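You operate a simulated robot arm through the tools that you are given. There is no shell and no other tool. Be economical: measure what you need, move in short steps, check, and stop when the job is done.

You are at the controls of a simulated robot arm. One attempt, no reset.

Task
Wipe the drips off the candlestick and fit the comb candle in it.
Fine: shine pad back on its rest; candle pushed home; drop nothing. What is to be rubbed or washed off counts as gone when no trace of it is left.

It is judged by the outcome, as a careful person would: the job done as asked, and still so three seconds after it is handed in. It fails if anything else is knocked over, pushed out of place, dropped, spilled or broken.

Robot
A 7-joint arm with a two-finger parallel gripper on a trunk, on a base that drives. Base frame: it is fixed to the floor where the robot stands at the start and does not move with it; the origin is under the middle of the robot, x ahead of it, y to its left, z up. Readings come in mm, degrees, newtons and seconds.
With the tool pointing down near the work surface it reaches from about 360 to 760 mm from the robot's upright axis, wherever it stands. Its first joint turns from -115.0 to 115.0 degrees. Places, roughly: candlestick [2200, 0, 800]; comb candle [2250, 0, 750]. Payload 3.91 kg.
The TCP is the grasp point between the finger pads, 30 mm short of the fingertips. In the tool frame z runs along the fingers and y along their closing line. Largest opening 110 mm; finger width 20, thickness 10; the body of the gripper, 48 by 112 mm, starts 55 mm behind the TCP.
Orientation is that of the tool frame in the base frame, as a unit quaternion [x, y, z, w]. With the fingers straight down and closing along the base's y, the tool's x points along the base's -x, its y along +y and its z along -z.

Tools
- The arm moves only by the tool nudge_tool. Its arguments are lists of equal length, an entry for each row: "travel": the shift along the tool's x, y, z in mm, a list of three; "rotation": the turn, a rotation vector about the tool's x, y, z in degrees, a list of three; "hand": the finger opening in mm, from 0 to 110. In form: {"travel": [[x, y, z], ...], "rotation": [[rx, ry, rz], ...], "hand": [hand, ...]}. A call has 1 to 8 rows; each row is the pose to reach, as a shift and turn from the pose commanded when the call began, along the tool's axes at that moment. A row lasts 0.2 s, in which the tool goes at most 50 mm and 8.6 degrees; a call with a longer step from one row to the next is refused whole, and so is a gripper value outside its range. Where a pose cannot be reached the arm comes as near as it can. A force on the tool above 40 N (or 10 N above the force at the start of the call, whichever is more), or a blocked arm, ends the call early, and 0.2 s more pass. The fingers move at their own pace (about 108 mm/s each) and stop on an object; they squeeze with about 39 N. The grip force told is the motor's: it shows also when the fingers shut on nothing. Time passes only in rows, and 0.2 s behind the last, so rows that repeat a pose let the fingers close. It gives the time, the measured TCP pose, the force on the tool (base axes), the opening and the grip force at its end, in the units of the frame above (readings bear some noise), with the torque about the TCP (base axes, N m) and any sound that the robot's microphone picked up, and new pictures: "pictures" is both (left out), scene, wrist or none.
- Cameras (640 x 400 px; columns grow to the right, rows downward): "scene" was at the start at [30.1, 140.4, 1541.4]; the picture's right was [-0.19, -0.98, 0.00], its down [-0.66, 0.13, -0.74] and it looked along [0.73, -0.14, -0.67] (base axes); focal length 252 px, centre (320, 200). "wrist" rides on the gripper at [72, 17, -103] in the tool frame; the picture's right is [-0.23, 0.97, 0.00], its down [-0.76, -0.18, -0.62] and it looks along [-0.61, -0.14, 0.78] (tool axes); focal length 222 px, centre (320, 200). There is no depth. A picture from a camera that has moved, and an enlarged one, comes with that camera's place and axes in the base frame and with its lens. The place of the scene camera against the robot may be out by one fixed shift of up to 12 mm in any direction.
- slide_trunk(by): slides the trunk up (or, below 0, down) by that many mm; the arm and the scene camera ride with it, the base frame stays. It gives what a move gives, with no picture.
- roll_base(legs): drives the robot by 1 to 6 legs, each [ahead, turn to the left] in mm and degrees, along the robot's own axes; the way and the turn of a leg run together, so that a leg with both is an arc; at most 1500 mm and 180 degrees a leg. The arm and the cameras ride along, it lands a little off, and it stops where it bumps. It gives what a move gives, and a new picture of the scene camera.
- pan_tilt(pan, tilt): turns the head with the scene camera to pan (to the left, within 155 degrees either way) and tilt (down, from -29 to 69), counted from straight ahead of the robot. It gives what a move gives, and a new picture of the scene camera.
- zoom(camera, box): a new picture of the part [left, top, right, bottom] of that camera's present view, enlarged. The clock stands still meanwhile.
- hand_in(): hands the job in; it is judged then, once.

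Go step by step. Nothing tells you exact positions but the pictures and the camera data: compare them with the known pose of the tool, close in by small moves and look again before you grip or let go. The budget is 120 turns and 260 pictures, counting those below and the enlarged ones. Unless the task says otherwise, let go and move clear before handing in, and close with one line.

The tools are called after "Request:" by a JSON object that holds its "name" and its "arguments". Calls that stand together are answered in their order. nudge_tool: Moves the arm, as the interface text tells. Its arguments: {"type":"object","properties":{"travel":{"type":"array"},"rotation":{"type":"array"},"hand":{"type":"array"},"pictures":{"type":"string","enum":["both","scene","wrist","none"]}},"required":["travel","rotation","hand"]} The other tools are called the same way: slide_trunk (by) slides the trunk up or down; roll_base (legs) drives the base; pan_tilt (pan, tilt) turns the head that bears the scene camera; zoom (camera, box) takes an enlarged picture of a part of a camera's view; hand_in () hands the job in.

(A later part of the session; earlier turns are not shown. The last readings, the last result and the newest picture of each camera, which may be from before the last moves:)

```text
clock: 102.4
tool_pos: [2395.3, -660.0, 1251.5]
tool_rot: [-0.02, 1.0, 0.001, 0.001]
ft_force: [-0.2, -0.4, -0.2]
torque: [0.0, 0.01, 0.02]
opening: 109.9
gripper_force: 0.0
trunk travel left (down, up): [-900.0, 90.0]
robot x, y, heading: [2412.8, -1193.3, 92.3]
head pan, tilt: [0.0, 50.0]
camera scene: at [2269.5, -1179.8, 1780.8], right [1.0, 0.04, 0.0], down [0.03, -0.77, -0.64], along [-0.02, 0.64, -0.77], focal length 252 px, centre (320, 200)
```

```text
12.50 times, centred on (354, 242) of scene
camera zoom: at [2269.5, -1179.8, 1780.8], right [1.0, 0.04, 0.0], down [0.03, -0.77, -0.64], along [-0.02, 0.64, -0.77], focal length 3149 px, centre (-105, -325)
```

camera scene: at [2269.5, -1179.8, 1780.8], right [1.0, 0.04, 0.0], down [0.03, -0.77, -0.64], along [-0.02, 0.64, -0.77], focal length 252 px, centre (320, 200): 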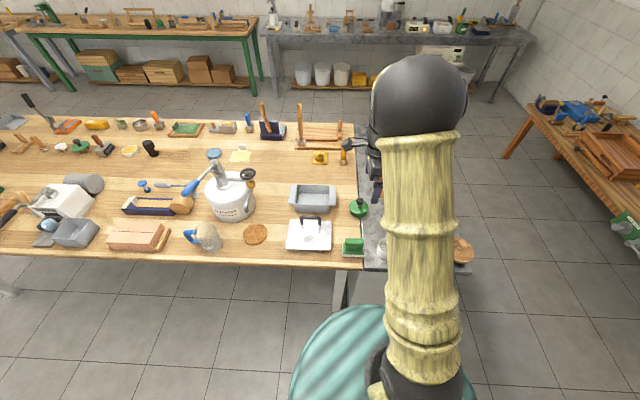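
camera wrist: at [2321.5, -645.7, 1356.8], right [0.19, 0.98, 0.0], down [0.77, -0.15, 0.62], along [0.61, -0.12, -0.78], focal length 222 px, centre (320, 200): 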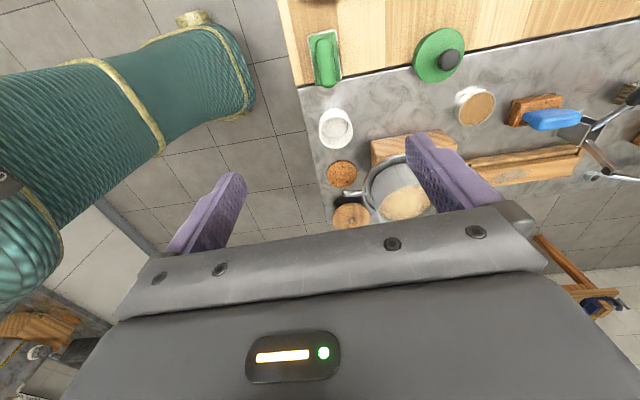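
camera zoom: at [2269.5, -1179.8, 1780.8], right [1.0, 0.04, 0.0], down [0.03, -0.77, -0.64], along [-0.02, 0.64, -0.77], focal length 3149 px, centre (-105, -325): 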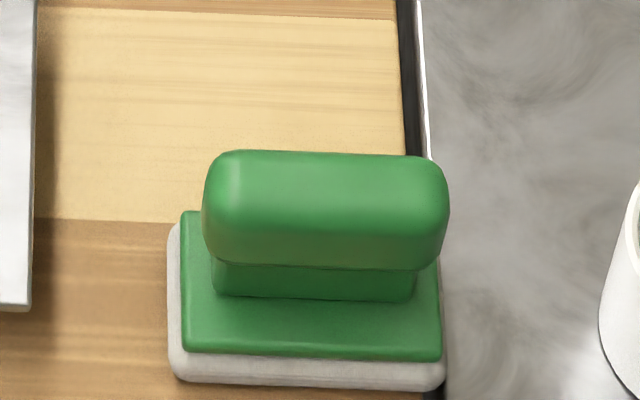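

The handle centre works out at about (2379, -647), top z ≈ 875, long axis along x within 2°. I'll centre over it and lower the trunk.

Request:
{"name": "nudge_tool", "arguments": {"travel": [[15, 12.5, 0], [15, 12.5, 0]], "rotation": [[0, 0, 4], [0, 0, 4]], "hand": [110, 80], "pictures": "none"}}

Request:
{"name": "slide_trunk", "arguments": {"by": -250}}

Request:
{"name": "nudge_tool", "arguments": {"travel": [[0, 0, 20], [0, 0, 40]], "rotation": [[0, 0, 0], [0, 0, 0]], "hand": [80, 80]}}

```text
clock: 103.0
tool_pos: [2379.3, -647.0, 1251.2]
tool_rot: [0.017, 1.0, -0.001, 0.0]
ft_force: [1.1, -0.6, -0.6]
torque: [0.06, -0.01, 0.03]
opening: 80.1
gripper_force: 0.1
trunk travel left (down, up): [-900.0, 90.0]
robot x, y, heading: [2412.2, -1198.0, 92.2]
head pan, tilt: [0.0, 50.0]
```

```text
clock: 105.6
tool_pos: [2379.1, -645.4, 1000.6]
tool_rot: [0.015, 1.0, 0.0, 0.0]
ft_force: [0.1, 0.1, -0.5]
torque: [0.04, -0.02, 0.0]
opening: 79.7
gripper_force: 0.1
trunk travel left (down, up): [-650.0, 340.0]
robot x, y, heading: [2416.1, -1198.4, 92.1]
head pan, tilt: [0.0, 50.0]
```

```text
clock: 106.2
tool_pos: [2378.3, -646.6, 960.7]
tool_rot: [0.016, 1.0, 0.001, 0.0]
ft_force: [-0.3, 0.6, -0.3]
torque: [0.04, -0.04, 0.0]
opening: 79.7
gripper_force: 0.0
trunk travel left (down, up): [-650.0, 340.0]
robot x, y, heading: [2413.3, -1194.4, 91.9]
head pan, tilt: [0.0, 50.0]
camera scene: at [2269.3, -1179.6, 1530.8], right [1.0, 0.04, 0.0], down [0.03, -0.77, -0.64], along [-0.02, 0.64, -0.77], focal length 252 px, centre (320, 200)
camera wrist: at [2307.1, -627.2, 1065.2], right [0.26, 0.97, 0.0], down [0.76, -0.2, 0.62], along [0.6, -0.16, -0.78], focal length 222 px, centre (320, 200)
```

scene: 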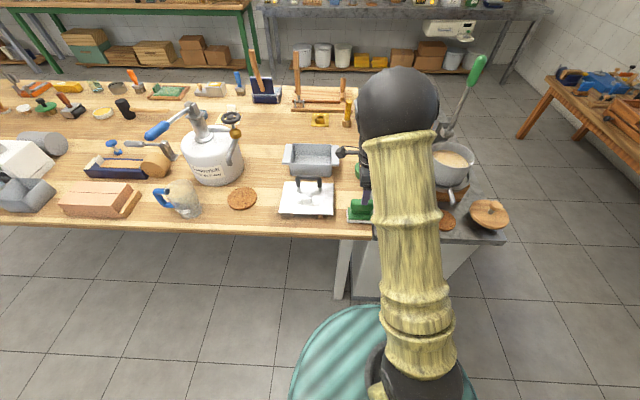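
wrist: 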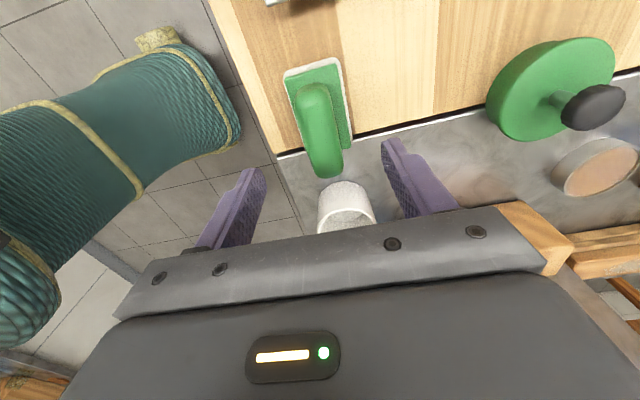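

Alignment is good (handle centre about (2377, -647)). I descend to grip height with tips staying above the green plate, then close.

Request:
{"name": "nudge_tool", "arguments": {"travel": [[1, 0, 35], [1, 0, 70], [1, 0, 95], [1, 0, 95], [1, 0, 95], [1, 0, 95], [1, 0, 95]], "rotation": [[0, 0, 0], [0, 0, 0], [0, 0, 0], [0, 0, 0], [0, 0, 0], [0, 0, 0], [0, 0, 0]], "hand": [80, 80, 80, 10, 10, 10, 10]}}

```text
clock: 107.8
tool_pos: [2379.1, -646.6, 865.6]
tool_rot: [0.015, 1.0, 0.0, 0.0]
ft_force: [0.0, -0.5, 0.2]
torque: [0.05, 0.01, 0.01]
opening: 29.5
gripper_force: 39.2
trunk travel left (down, up): [-650.0, 340.0]
robot x, y, heading: [2414.1, -1196.9, 92.1]
head pan, tilt: [0.0, 50.0]
camera scene: at [2269.4, -1179.8, 1530.7], right [1.0, 0.04, 0.0], down [0.03, -0.77, -0.64], along [-0.02, 0.64, -0.77], focal length 252 px, centre (320, 200)
camera wrist: at [2306.7, -628.6, 969.8], right [0.26, 0.97, 0.0], down [0.76, -0.2, 0.62], along [0.6, -0.16, -0.78], focal length 222 px, centre (320, 200)
```

scene: 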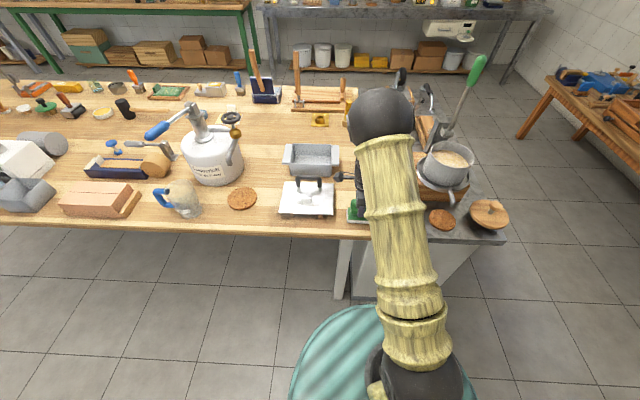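
wrist: 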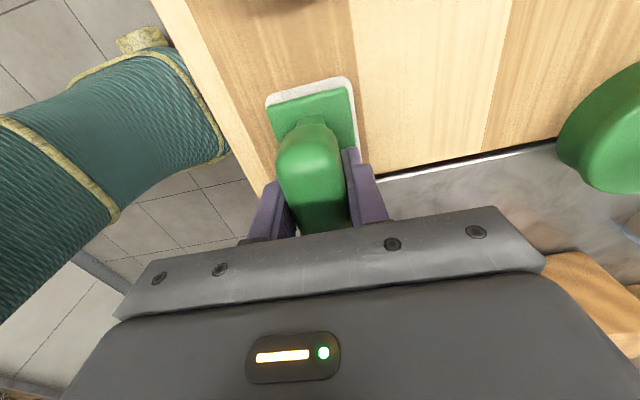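

The handle is gripped (29.5 mm). I'll lift a little to see whether the pale slab stays behind as a rest.

Request:
{"name": "nudge_tool", "arguments": {"travel": [[0, 0, -15], [0, 0, -35], [0, 0, -60]], "rotation": [[0, 0, 0], [0, 0, 0], [0, 0, 0]], "hand": [10, 10, 10]}}

Request:
{"name": "zoom", "arguments": {"camera": "wrist", "box": [220, 40, 380, 140]}}

Request:
{"name": "zoom", "arguments": {"camera": "scene", "box": [325, 180, 389, 240]}}

```text
clock: 108.6
tool_pos: [2377.8, -648.8, 927.0]
tool_rot: [0.016, 1.0, -0.001, 0.001]
ft_force: [-0.3, -0.7, -0.4]
torque: [-0.03, 0.0, -0.02]
opening: 29.3
gripper_force: 38.9
trunk travel left (down, up): [-650.0, 340.0]
robot x, y, heading: [2411.5, -1196.5, 91.9]
head pan, tilt: [0.0, 50.0]
camera scene: at [2269.5, -1180.2, 1530.7], right [1.0, 0.04, 0.0], down [0.03, -0.77, -0.64], along [-0.02, 0.64, -0.77], focal length 252 px, centre (320, 200)
camera wrist: at [2306.1, -629.7, 1032.1], right [0.26, 0.97, 0.0], down [0.76, -0.2, 0.62], along [0.6, -0.16, -0.78], focal length 222 px, centre (320, 200)
```

scene: 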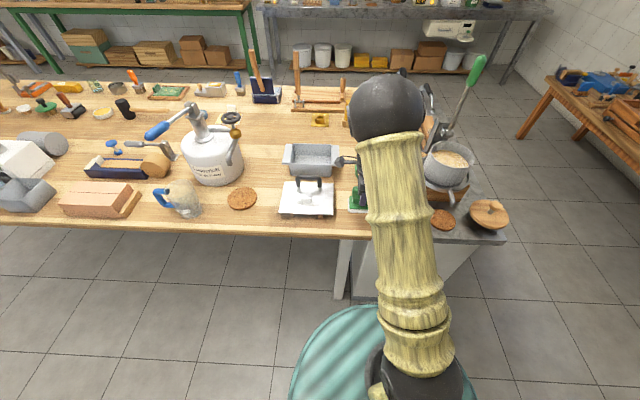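
wrist: 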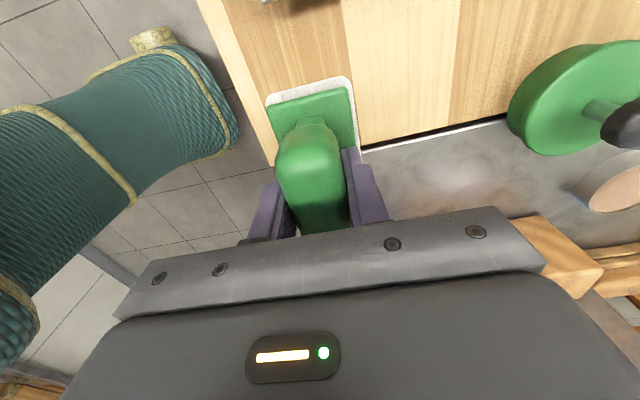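

```text
4.00 times, centred on (300, 90) of wrist
camera zoom: at [2306.1, -629.7, 1032.1], right [0.26, 0.97, 0.0], down [0.76, -0.2, 0.62], along [0.6, -0.16, -0.78], focal length 888 px, centre (400, 640)
```

zoom: 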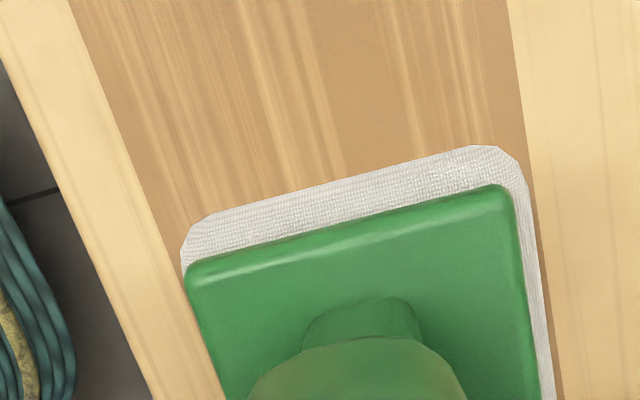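

```text
6.67 times, centred on (357, 210) of scene
camera zoom: at [2269.5, -1180.2, 1530.7], right [1.0, 0.04, 0.0], down [0.03, -0.77, -0.64], along [-0.02, 0.64, -0.77], focal length 1680 px, centre (73, 133)
```

zoom: 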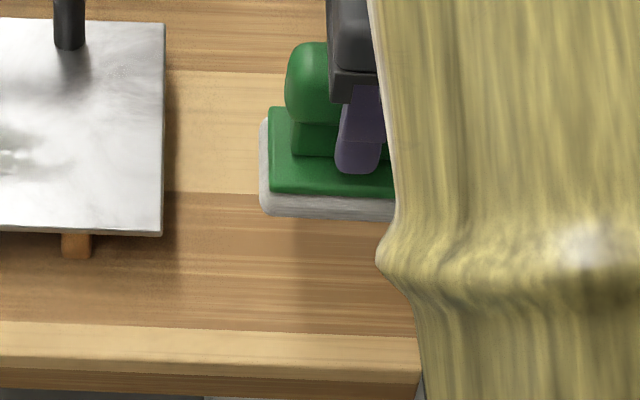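

The woven sole came up with the grip, so it's part of the pad. I'll move it aside to see whether a smaller rest lies underneath.

Request:
{"name": "nudge_tool", "arguments": {"travel": [[0, 0, -40], [0, 0, -60], [-40, 40, -60], [-40, 90, -60]], "rotation": [[0, 0, 0], [0, 0, 0], [0, 0, 0], [0, 0, 0]], "hand": [10, 10, 10, 10]}}

Request:
{"name": "zoom", "arguments": {"camera": "scene", "box": [320, 170, 400, 230]}}

Request:
{"name": "zoom", "arguments": {"camera": "wrist", "box": [180, 0, 360, 120]}}

```text
refused: row 3 steps farther than a row can; nothing moved
```

```text
6.67 times, centred on (360, 200) of scene
camera zoom: at [2269.5, -1180.2, 1530.7], right [1.0, 0.04, 0.0], down [0.03, -0.77, -0.64], along [-0.02, 0.64, -0.77], focal length 1680 px, centre (53, 200)
```

zoom: 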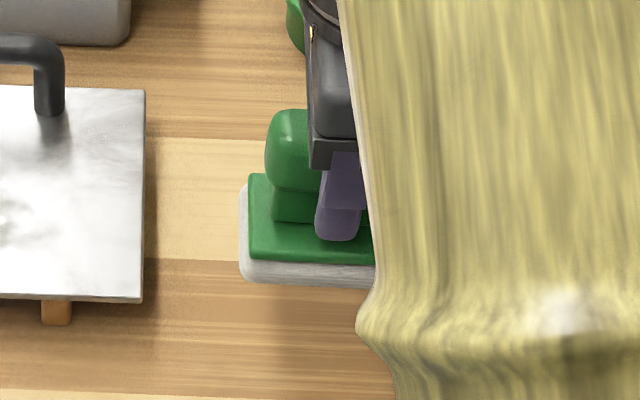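

```text
3.33 times, centred on (270, 60) of wrist
camera zoom: at [2306.1, -629.7, 1032.1], right [0.26, 0.97, 0.0], down [0.76, -0.2, 0.62], along [0.6, -0.16, -0.78], focal length 740 px, centre (487, 667)
```

zoom: 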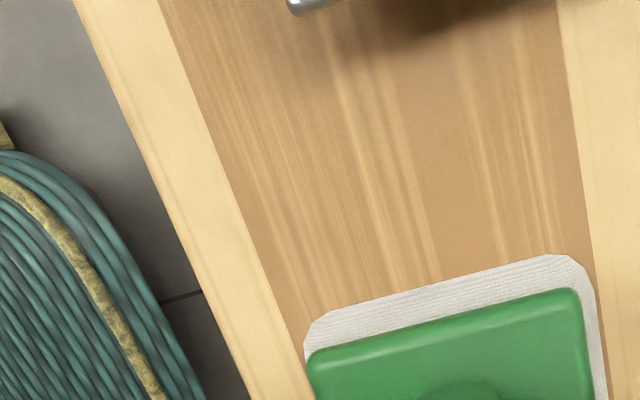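

Request:
{"name": "nudge_tool", "arguments": {"travel": [[0, 0, -40], [0, 0, -60], [0, 40, -60], [0, 85, -60], [0, 110, -60]], "rotation": [[0, 0, 0], [0, 0, 0], [0, 0, 0], [0, 0, 0], [0, 0, 0]], "hand": [10, 10, 10, 10, 10]}}

Request:
{"name": "zoom", "arguments": {"camera": "wrist", "box": [130, 0, 330, 125]}}

Request:
{"name": "zoom", "arguments": {"camera": "scene", "box": [330, 190, 394, 230]}}

```text
clock: 109.8
tool_pos: [2382.4, -537.4, 985.8]
tool_rot: [0.016, 1.0, 0.0, 0.0]
ft_force: [-0.4, 0.2, -0.4]
torque: [0.01, 0.0, -0.01]
opening: 29.5
gripper_force: 39.1
trunk travel left (down, up): [-650.0, 340.0]
robot x, y, heading: [2411.8, -1198.9, 92.0]
head pan, tilt: [0.0, 50.0]
camera scene: at [2269.5, -1179.3, 1530.8], right [1.0, 0.04, 0.0], down [0.03, -0.77, -0.64], along [-0.02, 0.64, -0.77], focal length 252 px, centre (320, 200)
camera wrist: at [2311.1, -518.8, 1091.3], right [0.26, 0.97, 0.0], down [0.76, -0.2, 0.62], along [0.6, -0.16, -0.78], focal length 222 px, centre (320, 200)
```

scene: 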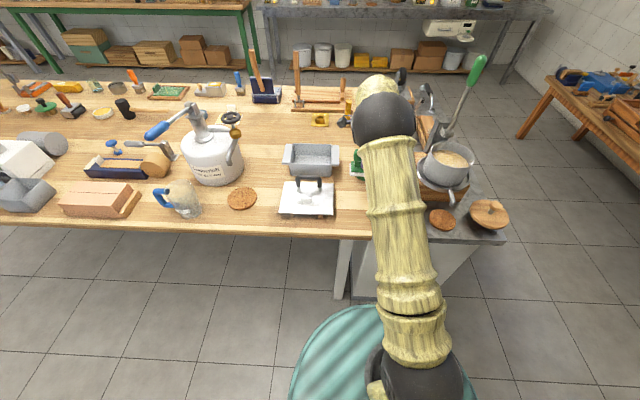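
wrist: 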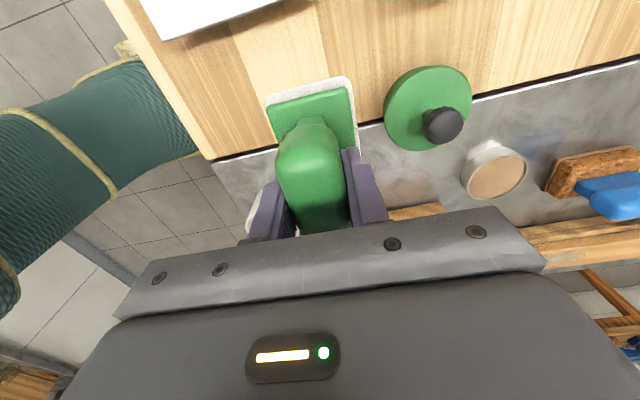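

```text
3.20 times, centred on (230, 62) of wrist
camera zoom: at [2311.1, -518.8, 1091.3], right [0.26, 0.97, 0.0], down [0.76, -0.2, 0.62], along [0.6, -0.16, -0.78], focal length 711 px, centre (608, 640)
```

zoom: 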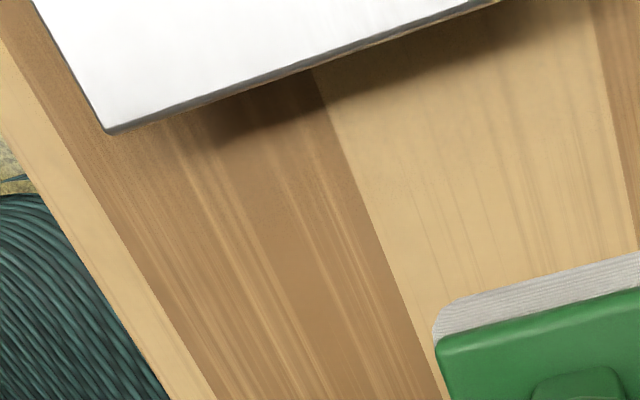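

```text
10.00 times, centred on (362, 210) of scene
camera zoom: at [2269.5, -1179.3, 1530.8], right [1.0, 0.04, 0.0], down [0.03, -0.77, -0.64], along [-0.02, 0.64, -0.77], focal length 2519 px, centre (-100, 100)
```

zoom: 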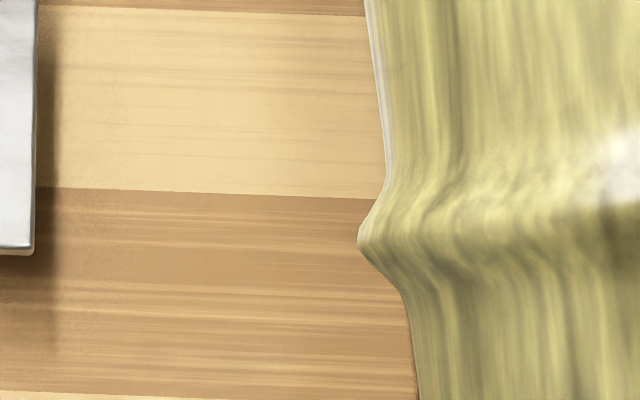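

Nothing lay under the green pad, so its rest isn't here. Before deciding whether to put it back, I'll look closely at the yellow sheet on white, the blue cork block and neighbours.

Request:
{"name": "zoom", "arguments": {"camera": "scene", "box": [215, 85, 279, 125]}}

Request:
{"name": "zoom", "arguments": {"camera": "wrist", "box": [540, 130, 640, 230]}}

Request:
{"name": "zoom", "arguments": {"camera": "scene", "box": [0, 60, 160, 160]}}

Request:
{"name": "zoom", "arguments": {"camera": "scene", "box": [140, 60, 300, 160]}}

```text
10.00 times, centred on (247, 105) of scene
camera zoom: at [2269.5, -1179.3, 1530.8], right [1.0, 0.04, 0.0], down [0.03, -0.77, -0.64], along [-0.02, 0.64, -0.77], focal length 2519 px, centre (1050, 1150)
```

zoom: 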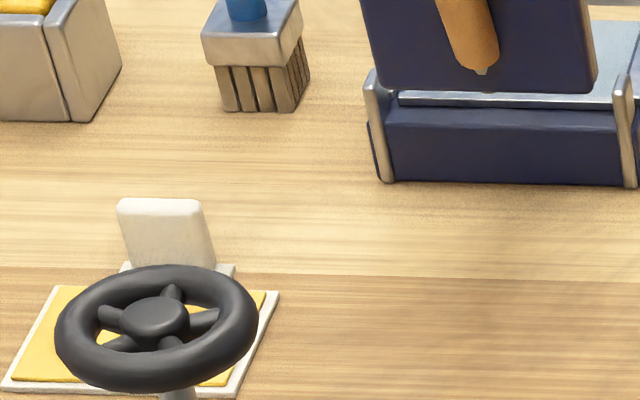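

```text
4.00 times, centred on (590, 180) of wrist
camera zoom: at [2311.1, -518.8, 1091.3], right [0.26, 0.97, 0.0], down [0.76, -0.2, 0.62], along [0.6, -0.16, -0.78], focal length 888 px, centre (-760, 280)
```

zoom: 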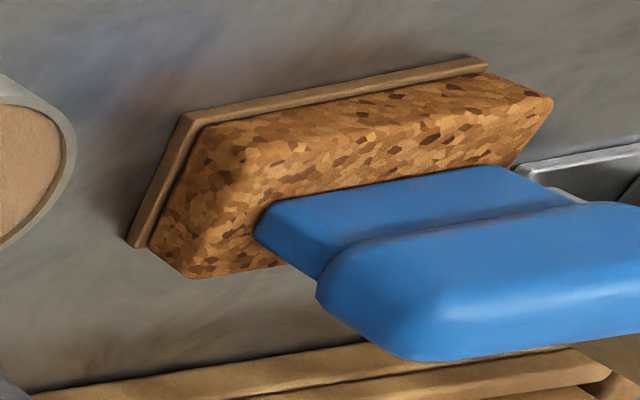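

```text
4.00 times, centred on (80, 110) of scene
camera zoom: at [2269.5, -1179.3, 1530.8], right [1.0, 0.04, 0.0], down [0.03, -0.77, -0.64], along [-0.02, 0.64, -0.77], focal length 1008 px, centre (1280, 560)
```

zoom: 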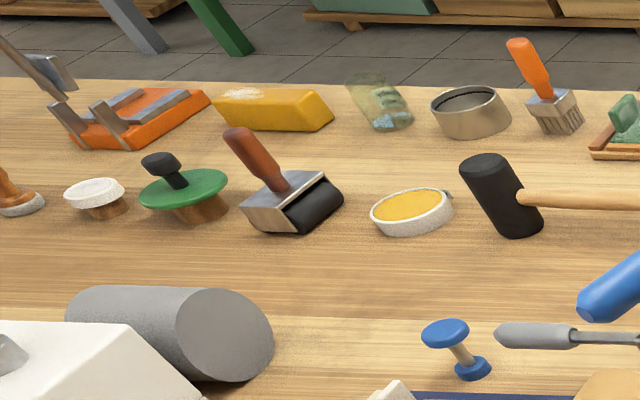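

```text
4.00 times, centred on (220, 110) of scene
camera zoom: at [2269.5, -1179.3, 1530.8], right [1.0, 0.04, 0.0], down [0.03, -0.77, -0.64], along [-0.02, 0.64, -0.77], focal length 1008 px, centre (720, 560)
```

zoom: 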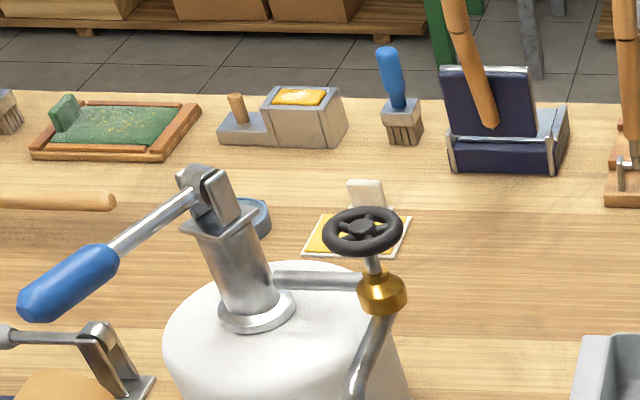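

The cork blocks have a thin wooden sole of their own. I'll scan the counters behind me and the second island for another pad or an empty rest while holding this one.

Request:
{"name": "pan_tilt", "arguments": {"pan": -140, "tilt": 25}}

Request:
{"name": "pan_tilt", "arguments": {"pan": 140, "tilt": 25}}

Request:
{"name": "pan_tilt", "arguments": {"pan": 70, "tilt": 25}}

```text
clock: 112.0
tool_pos: [2381.4, -538.6, 988.0]
tool_rot: [0.015, 1.0, 0.0, 0.0]
ft_force: [-0.1, 0.6, -0.6]
torque: [-0.03, 0.01, 0.05]
opening: 29.8
gripper_force: 39.0
trunk travel left (down, up): [-650.0, 340.0]
robot x, y, heading: [2413.8, -1197.9, 92.2]
head pan, tilt: [-140.0, 25.0]
camera scene: at [2333.9, -1325.1, 1568.3], right [-0.74, -0.67, 0.0], down [-0.28, 0.31, -0.91], along [0.61, -0.67, -0.42], focal length 252 px, centre (320, 200)
```

scene: 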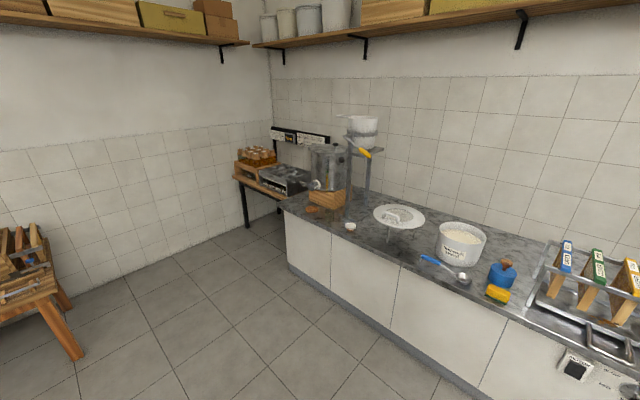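

```text
clock: 115.8
tool_pos: [2382.8, -537.1, 987.3]
tool_rot: [0.016, 1.0, 0.0, 0.0]
ft_force: [0.1, 0.2, -0.7]
torque: [0.02, 0.0, -0.01]
opening: 29.7
gripper_force: 38.2
trunk travel left (down, up): [-650.0, 340.0]
robot x, y, heading: [2415.4, -1195.7, 92.3]
head pan, tilt: [140.0, 25.0]
camera scene: at [2215.5, -1329.4, 1568.3], right [-0.79, 0.62, 0.0], down [0.26, 0.33, -0.91], along [-0.56, -0.71, -0.42], focal length 252 px, centre (320, 200)
```

scene: 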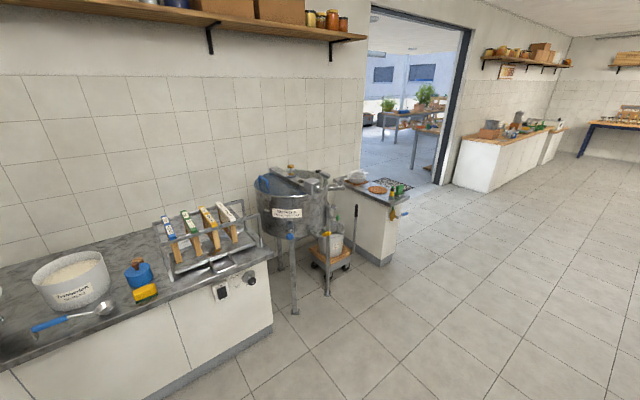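

```text
clock: 117.3
tool_pos: [2382.7, -537.9, 986.9]
tool_rot: [0.016, 1.0, 0.0, 0.0]
ft_force: [-0.8, -0.7, -0.7]
torque: [0.0, 0.01, -0.05]
opening: 29.6
gripper_force: 39.0
trunk travel left (down, up): [-650.0, 340.0]
robot x, y, heading: [2412.6, -1194.7, 92.1]
head pan, tilt: [70.0, 25.0]
camera scene: at [2184.5, -1228.4, 1568.3], right [0.31, 0.95, 0.0], down [0.4, -0.13, -0.91], along [-0.86, 0.28, -0.42], focal length 252 px, centre (320, 200)
```

scene: 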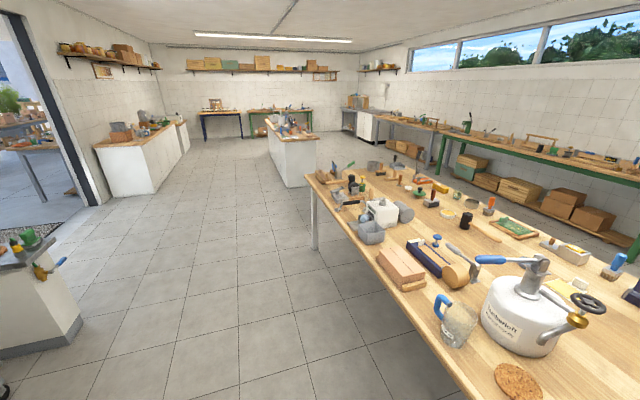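

Request:
{"name": "zoom", "arguments": {"camera": "scene", "box": [0, 215, 90, 285]}}

Request:
{"name": "pan_tilt", "arguments": {"pan": -155, "tilt": 35}}

Request:
{"name": "zoom", "arguments": {"camera": "scene", "box": [330, 180, 490, 280]}}

Request:
{"name": "zoom", "arguments": {"camera": "scene", "box": [200, 100, 360, 200]}}

```text
5.71 times, centred on (45, 250) of scene
camera zoom: at [2184.5, -1228.4, 1568.3], right [0.31, 0.95, 0.0], down [0.4, -0.13, -0.91], along [-0.86, 0.28, -0.42], focal length 1440 px, centre (1891, -86)
```

zoom: 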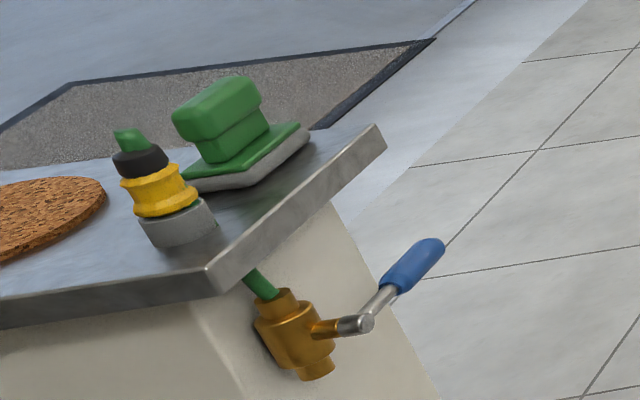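

```text
clock: 120.5
tool_pos: [2382.7, -536.5, 987.6]
tool_rot: [0.015, 1.0, -0.001, 0.0]
ft_force: [-0.6, 0.0, -1.2]
torque: [-0.03, 0.01, -0.01]
opening: 29.8
gripper_force: 38.4
trunk travel left (down, up): [-650.0, 340.0]
robot x, y, heading: [2409.9, -1192.3, 92.0]
head pan, tilt: [-154.7, 35.0]
camera scene: at [2312.6, -1334.9, 1552.5], right [-0.89, -0.46, 0.0], down [-0.26, 0.51, -0.82], along [0.38, -0.73, -0.57], focal length 252 px, centre (320, 200)
```

scene: 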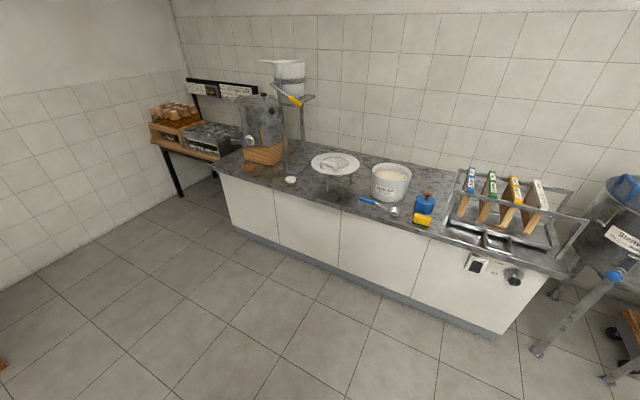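

```text
4.00 times, centred on (410, 230) of scene
camera zoom: at [2312.6, -1334.9, 1552.5], right [-0.89, -0.46, 0.0], down [-0.26, 0.51, -0.82], along [0.38, -0.73, -0.57], focal length 1008 px, centre (-40, 80)
```

zoom: 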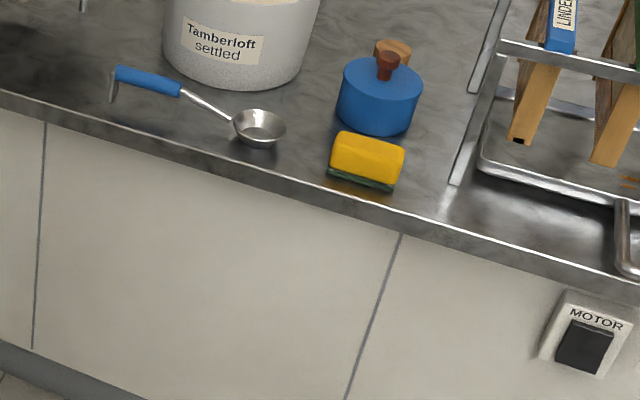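

```text
4.00 times, centred on (280, 150) of scene
camera zoom: at [2312.6, -1334.9, 1552.5], right [-0.89, -0.46, 0.0], down [-0.26, 0.51, -0.82], along [0.38, -0.73, -0.57], focal length 1008 px, centre (480, 400)
```

zoom: 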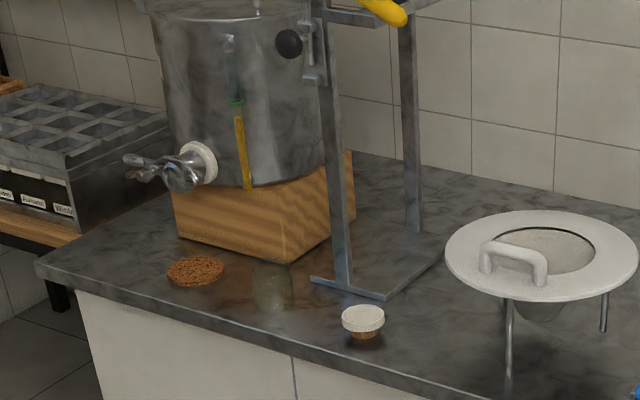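

The same green pad also sits on the side counter, so it is just furniture of this shop and not the rest-mounted shine pad. I'll set this one back exactly where it stood (TCP 2379.1, -646.6, 865.6).

Request:
{"name": "nudge_tool", "arguments": {"travel": [[0, -45, 0], [0, -90, 0], [0, -109, 0], [0, -109, 30], [0, -109, 60], [0, -109, 90], [0, -109, 90]], "rotation": [[0, 0, 0], [0, 0, 0], [0, 0, 0], [0, 0, 0], [0, 0, 0], [0, 0, 0], [0, 0, 0]], "hand": [10, 10, 10, 10, 10, 10, 10], "pictures": "wrist"}}

```text
clock: 122.1
tool_pos: [2379.7, -648.5, 895.8]
tool_rot: [0.016, 1.0, 0.0, 0.0]
ft_force: [0.0, 0.1, -1.3]
torque: [-0.02, -0.03, -0.02]
opening: 29.8
gripper_force: 39.0
trunk travel left (down, up): [-650.0, 340.0]
robot x, y, heading: [2414.9, -1196.4, 92.2]
head pan, tilt: [-154.7, 35.0]
camera wrist: at [2306.4, -630.4, 1000.0], right [0.26, 0.97, 0.0], down [0.76, -0.2, 0.62], along [0.6, -0.16, -0.78], focal length 222 px, centre (320, 200)
```

wrist: 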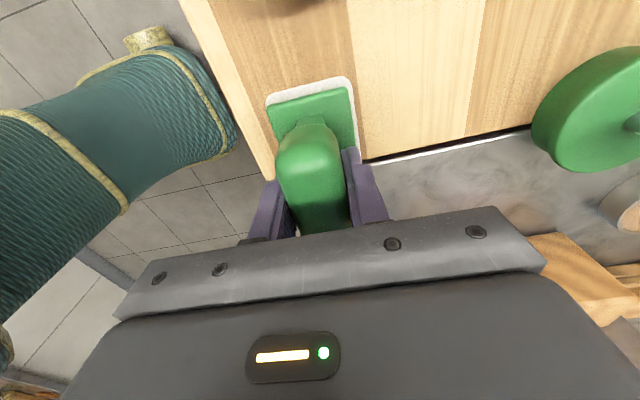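

Request:
{"name": "nudge_tool", "arguments": {"travel": [[0, -1, 15], [0, -1, 28], [0, -1, 30], [0, -1, 30], [0, -1, 30], [0, -1, 30]], "rotation": [[0, 0, 0], [0, 0, 0], [0, 0, 0], [0, 0, 0], [0, 0, 0], [0, 0, 0]], "hand": [10, 10, 10, 10, 45, 80], "pictures": "wrist"}}

Request:
{"name": "nudge_tool", "arguments": {"travel": [[0, 0, -40], [0, 0, -80], [0, 0, -120], [0, 0, -135]], "rotation": [[0, 0, 0], [0, 0, 0], [0, 0, 0], [0, 0, 0]], "hand": [80, 80, 80, 80], "pictures": "wrist"}}

Request:
{"name": "slide_trunk", "arguments": {"by": 250}}

Request:
{"name": "pan_tilt", "arguments": {"pan": 0, "tilt": 42}}

```text
clock: 123.5
tool_pos: [2377.2, -648.2, 866.6]
tool_rot: [0.016, 1.0, 0.0, -0.001]
ft_force: [0.9, 0.9, -0.1]
torque: [-0.01, 0.01, -0.01]
opening: 80.2
gripper_force: 0.0
trunk travel left (down, up): [-650.0, 340.0]
robot x, y, heading: [2408.7, -1196.5, 92.3]
head pan, tilt: [-154.7, 35.0]
camera wrist: at [2305.8, -629.6, 970.5], right [0.26, 0.97, 0.0], down [0.76, -0.2, 0.62], along [0.6, -0.16, -0.78], focal length 222 px, centre (320, 200)
```

wrist: 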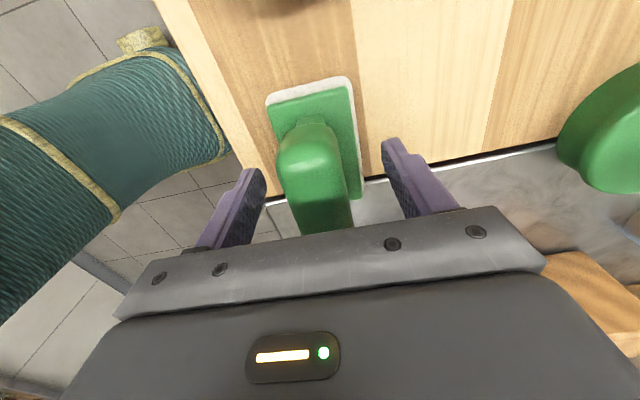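

```text
clock: 124.5
tool_pos: [2378.5, -648.0, 999.2]
tool_rot: [0.015, 1.0, 0.0, 0.0]
ft_force: [0.3, 0.8, 0.0]
torque: [0.01, 0.01, -0.02]
opening: 80.1
gripper_force: 0.1
trunk travel left (down, up): [-650.0, 340.0]
robot x, y, heading: [2412.6, -1197.2, 92.2]
head pan, tilt: [-154.7, 35.0]
camera wrist: at [2306.8, -629.1, 1104.5], right [0.26, 0.97, 0.0], down [0.76, -0.2, 0.62], along [0.6, -0.16, -0.78], focal length 222 px, centre (320, 200)
```

wrist: 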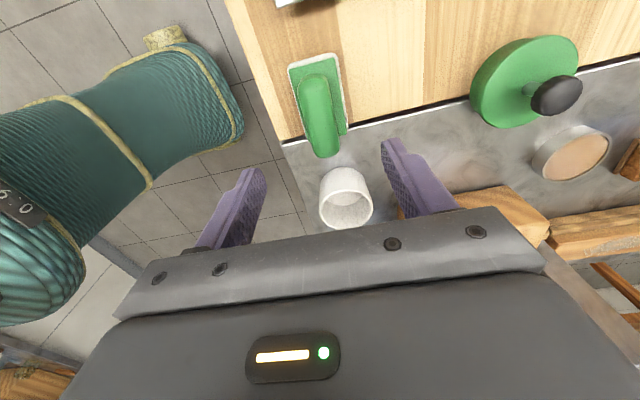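

```text
clock: 127.0
tool_pos: [2378.2, -645.5, 1249.8]
tool_rot: [0.016, 1.0, 0.0, 0.0]
ft_force: [0.2, -0.6, 0.4]
torque: [-0.02, 0.01, 0.0]
opening: 80.2
gripper_force: 0.0
trunk travel left (down, up): [-900.0, 90.0]
robot x, y, heading: [2412.5, -1192.8, 92.0]
head pan, tilt: [-154.7, 35.0]
```

```text
clock: 129.4
tool_pos: [2378.8, -646.8, 1249.9]
tool_rot: [0.016, 1.0, 0.0, -0.001]
ft_force: [0.8, 0.5, 0.4]
torque: [-0.01, -0.02, -0.02]
opening: 80.3
gripper_force: 0.0
trunk travel left (down, up): [-900.0, 90.0]
robot x, y, heading: [2415.1, -1196.9, 92.0]
head pan, tilt: [0.0, 42.0]
camera scene: at [2269.2, -1173.3, 1792.0], right [1.0, 0.04, 0.0], down [0.02, -0.67, -0.74], along [-0.03, 0.74, -0.67], focal length 252 px, centre (320, 200)
```

scene: 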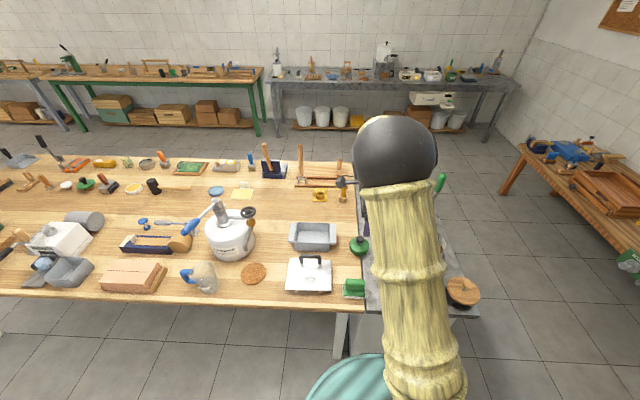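

The green pad is back. Now high zoom around the candlestick and the yellow sheet from this side.

Request:
{"name": "zoom", "arguments": {"camera": "scene", "box": [200, 140, 280, 204]}}

Request:
{"name": "zoom", "arguments": {"camera": "scene", "box": [280, 140, 360, 204]}}

Request:
{"name": "zoom", "arguments": {"camera": "scene", "box": [226, 180, 260, 204]}}

Request:
{"name": "zoom", "arguments": {"camera": "scene", "box": [260, 55, 400, 90]}}

```text
6.25 times, centred on (240, 172) of scene
camera zoom: at [2269.2, -1173.3, 1792.0], right [1.0, 0.04, 0.0], down [0.02, -0.67, -0.74], along [-0.03, 0.74, -0.67], focal length 1575 px, centre (820, 375)
```

zoom: 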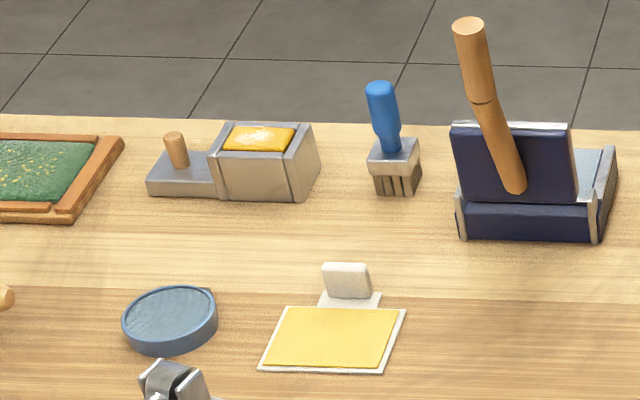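

```text
6.25 times, centred on (320, 172) of scene
camera zoom: at [2269.2, -1173.3, 1792.0], right [1.0, 0.04, 0.0], down [0.02, -0.67, -0.74], along [-0.03, 0.74, -0.67], focal length 1575 px, centre (320, 375)
```

zoom: 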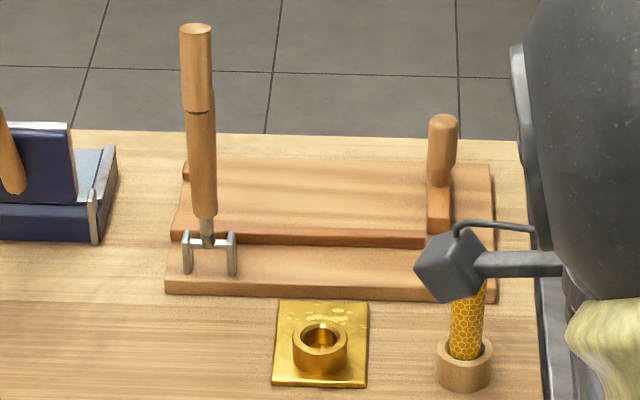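

```text
16.00 times, centred on (243, 192) of scene
camera zoom: at [2269.2, -1173.3, 1792.0], right [1.0, 0.04, 0.0], down [0.02, -0.67, -0.74], along [-0.03, 0.74, -0.67], focal length 4031 px, centre (1552, 328)
```

zoom: 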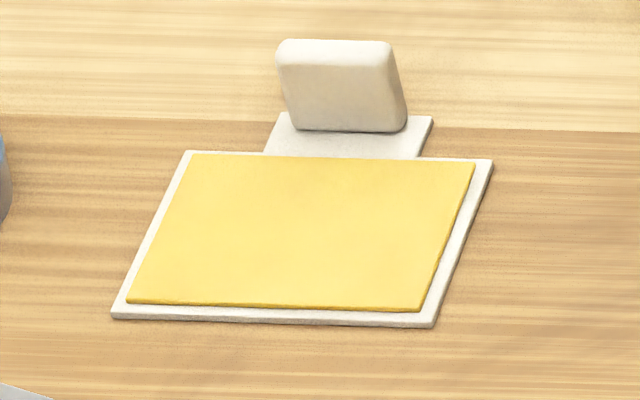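

```text
4.57 times, centred on (330, 72) of scene
camera zoom: at [2269.2, -1173.3, 1792.0], right [1.0, 0.04, 0.0], down [0.02, -0.67, -0.74], along [-0.03, 0.74, -0.67], focal length 1152 px, centre (274, 783)
```

zoom: 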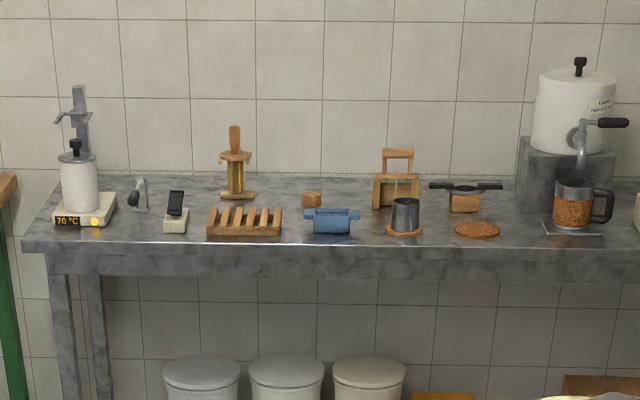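

The yellow sheet is a wax sheet on a lifter. There's a black block on a pale stand on the steel bench; I'll zoom on that and on the green benches.

Request:
{"name": "zoom", "arguments": {"camera": "scene", "box": [286, 66, 318, 86]}}

Request:
{"name": "zoom", "arguments": {"camera": "scene", "box": [130, 50, 270, 90]}}

Request:
{"name": "zoom", "arguments": {"camera": "scene", "box": [400, 50, 520, 90]}}

Request:
{"name": "zoom", "arguments": {"camera": "scene", "box": [0, 40, 140, 90]}}

```text
16.00 times, centred on (302, 76) of scene
camera zoom: at [2269.2, -1173.3, 1792.0], right [1.0, 0.04, 0.0], down [0.02, -0.67, -0.74], along [-0.03, 0.74, -0.67], focal length 4031 px, centre (608, 2184)
```

zoom: 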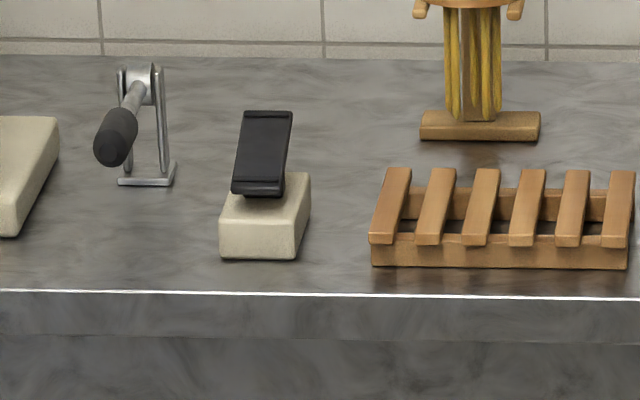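

```text
4.57 times, centred on (200, 70) of scene
camera zoom: at [2269.2, -1173.3, 1792.0], right [1.0, 0.04, 0.0], down [0.02, -0.67, -0.74], along [-0.03, 0.74, -0.67], focal length 1152 px, centre (869, 794)
```

zoom: 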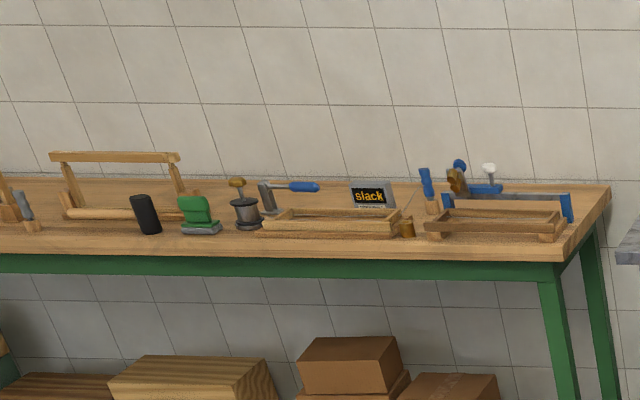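

```text
5.33 times, centred on (460, 70) of scene
camera zoom: at [2269.2, -1173.3, 1792.0], right [1.0, 0.04, 0.0], down [0.02, -0.67, -0.74], along [-0.03, 0.74, -0.67], focal length 1344 px, centre (-427, 893)
```

zoom: 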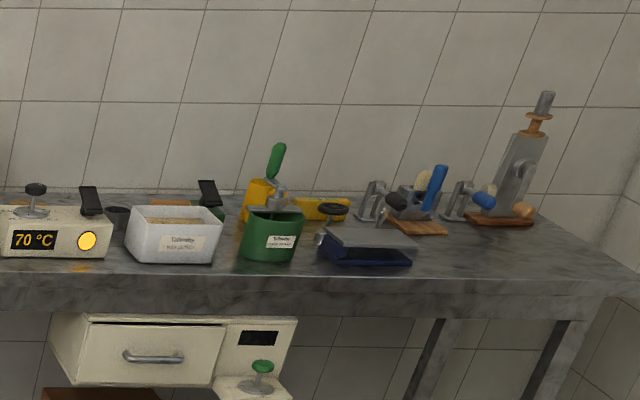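

```text
4.57 times, centred on (70, 65) of scene
camera zoom: at [2269.2, -1173.3, 1792.0], right [1.0, 0.04, 0.0], down [0.02, -0.67, -0.74], along [-0.03, 0.74, -0.67], focal length 1152 px, centre (1463, 817)
```

zoom: 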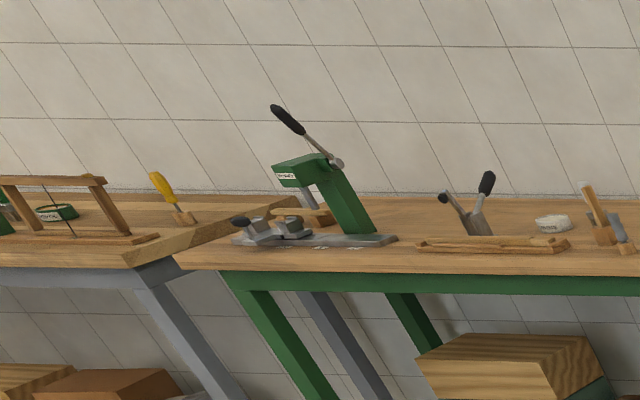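

Request:
{"name": "zoom", "arguments": {"camera": "scene", "box": [158, 64, 190, 84]}}

Request:
{"name": "zoom", "arguments": {"camera": "scene", "box": [525, 135, 589, 175]}}

Request:
{"name": "zoom", "arguments": {"camera": "scene", "box": [0, 170, 100, 232]}}

Request:
{"name": "zoom", "arguments": {"camera": "scene", "box": [572, 225, 640, 275]}}

```text
16.00 times, centred on (174, 74) of scene
camera zoom: at [2269.2, -1173.3, 1792.0], right [1.0, 0.04, 0.0], down [0.02, -0.67, -0.74], along [-0.03, 0.74, -0.67], focal length 4031 px, centre (2656, 2216)
```

zoom: 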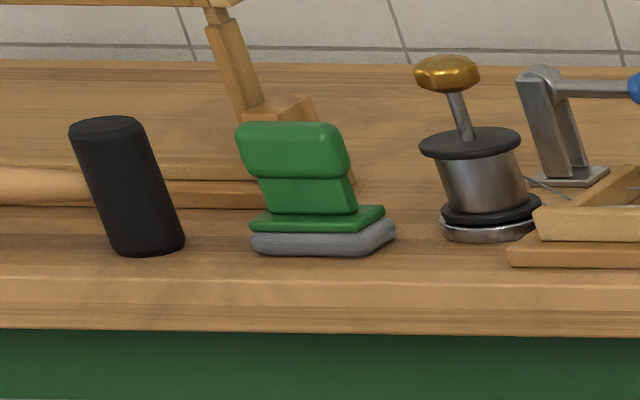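

```text
10.00 times, centred on (557, 155) of scene
camera zoom: at [2269.2, -1173.3, 1792.0], right [1.0, 0.04, 0.0], down [0.02, -0.67, -0.74], along [-0.03, 0.74, -0.67], focal length 2519 px, centre (-2050, 650)
```

zoom: 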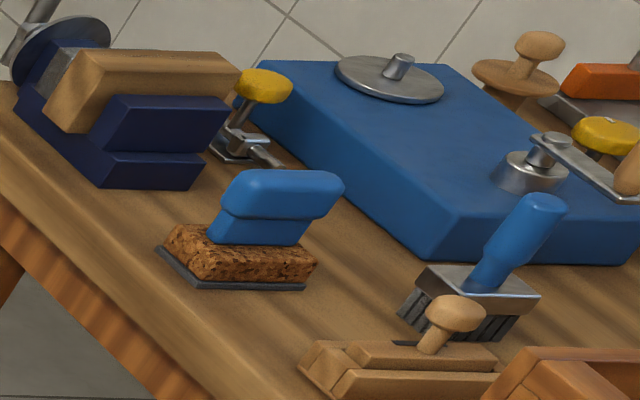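

```text
6.40 times, centred on (50, 201) of scene
camera zoom: at [2269.2, -1173.3, 1792.0], right [1.0, 0.04, 0.0], down [0.02, -0.67, -0.74], along [-0.03, 0.74, -0.67], focal length 1612 px, centre (2048, 194)
```

zoom: 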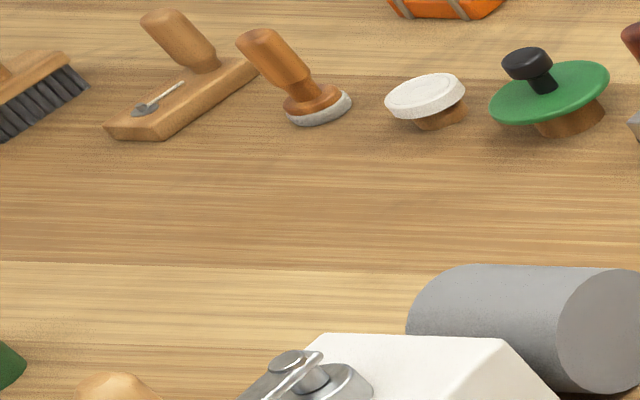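

```text
8.00 times, centred on (606, 250) of scene
camera zoom: at [2269.2, -1173.3, 1792.0], right [1.0, 0.04, 0.0], down [0.02, -0.67, -0.74], along [-0.03, 0.74, -0.67], focal length 2016 px, centre (-1968, -200)
```

zoom: 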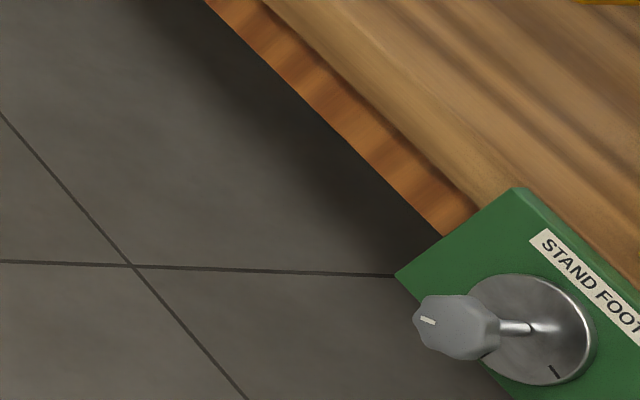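

There is a brown-handled dabber with a pale round felt sole near my starting place; I'll zoom on it and its neighbours.

Request:
{"name": "zoom", "arguments": {"camera": "scene", "box": [32, 170, 72, 195]}}

Request:
{"name": "zoom", "arguments": {"camera": "scene", "box": [58, 170, 98, 195]}}

Request:
{"name": "zoom", "arguments": {"camera": "scene", "box": [0, 130, 80, 190]}}

```text
16.00 times, centred on (52, 182) of scene
camera zoom: at [2269.2, -1173.3, 1792.0], right [1.0, 0.04, 0.0], down [0.02, -0.67, -0.74], along [-0.03, 0.74, -0.67], focal length 4031 px, centre (4608, 480)
```

zoom: 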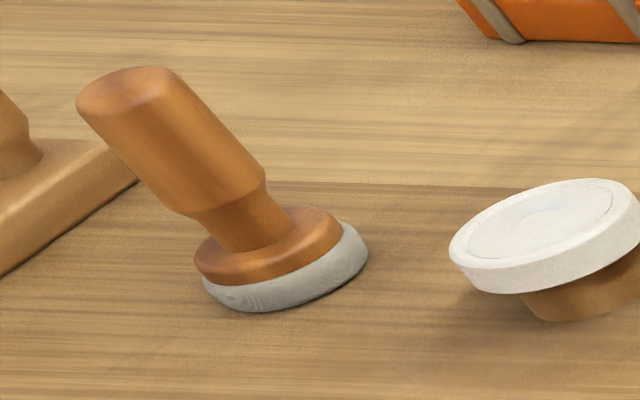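

```text
16.00 times, centred on (78, 182) of scene
camera zoom: at [2269.2, -1173.3, 1792.0], right [1.0, 0.04, 0.0], down [0.02, -0.67, -0.74], along [-0.03, 0.74, -0.67], focal length 4031 px, centre (4192, 480)
```

zoom: 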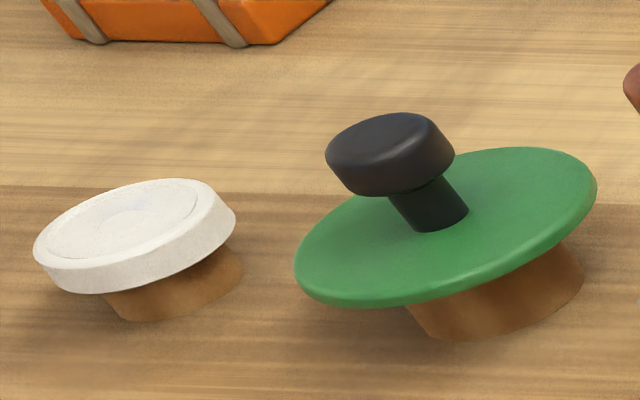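

```text
6.67 times, centred on (40, 160) of scene
camera zoom: at [2269.2, -1173.3, 1792.0], right [1.0, 0.04, 0.0], down [0.02, -0.67, -0.74], along [-0.03, 0.74, -0.67], focal length 1680 px, centre (2187, 467)
```

zoom: 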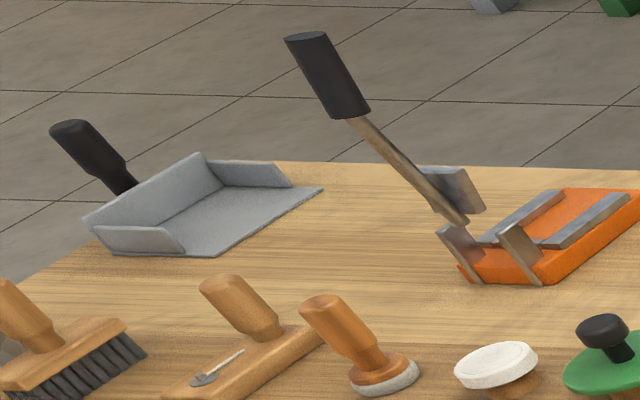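

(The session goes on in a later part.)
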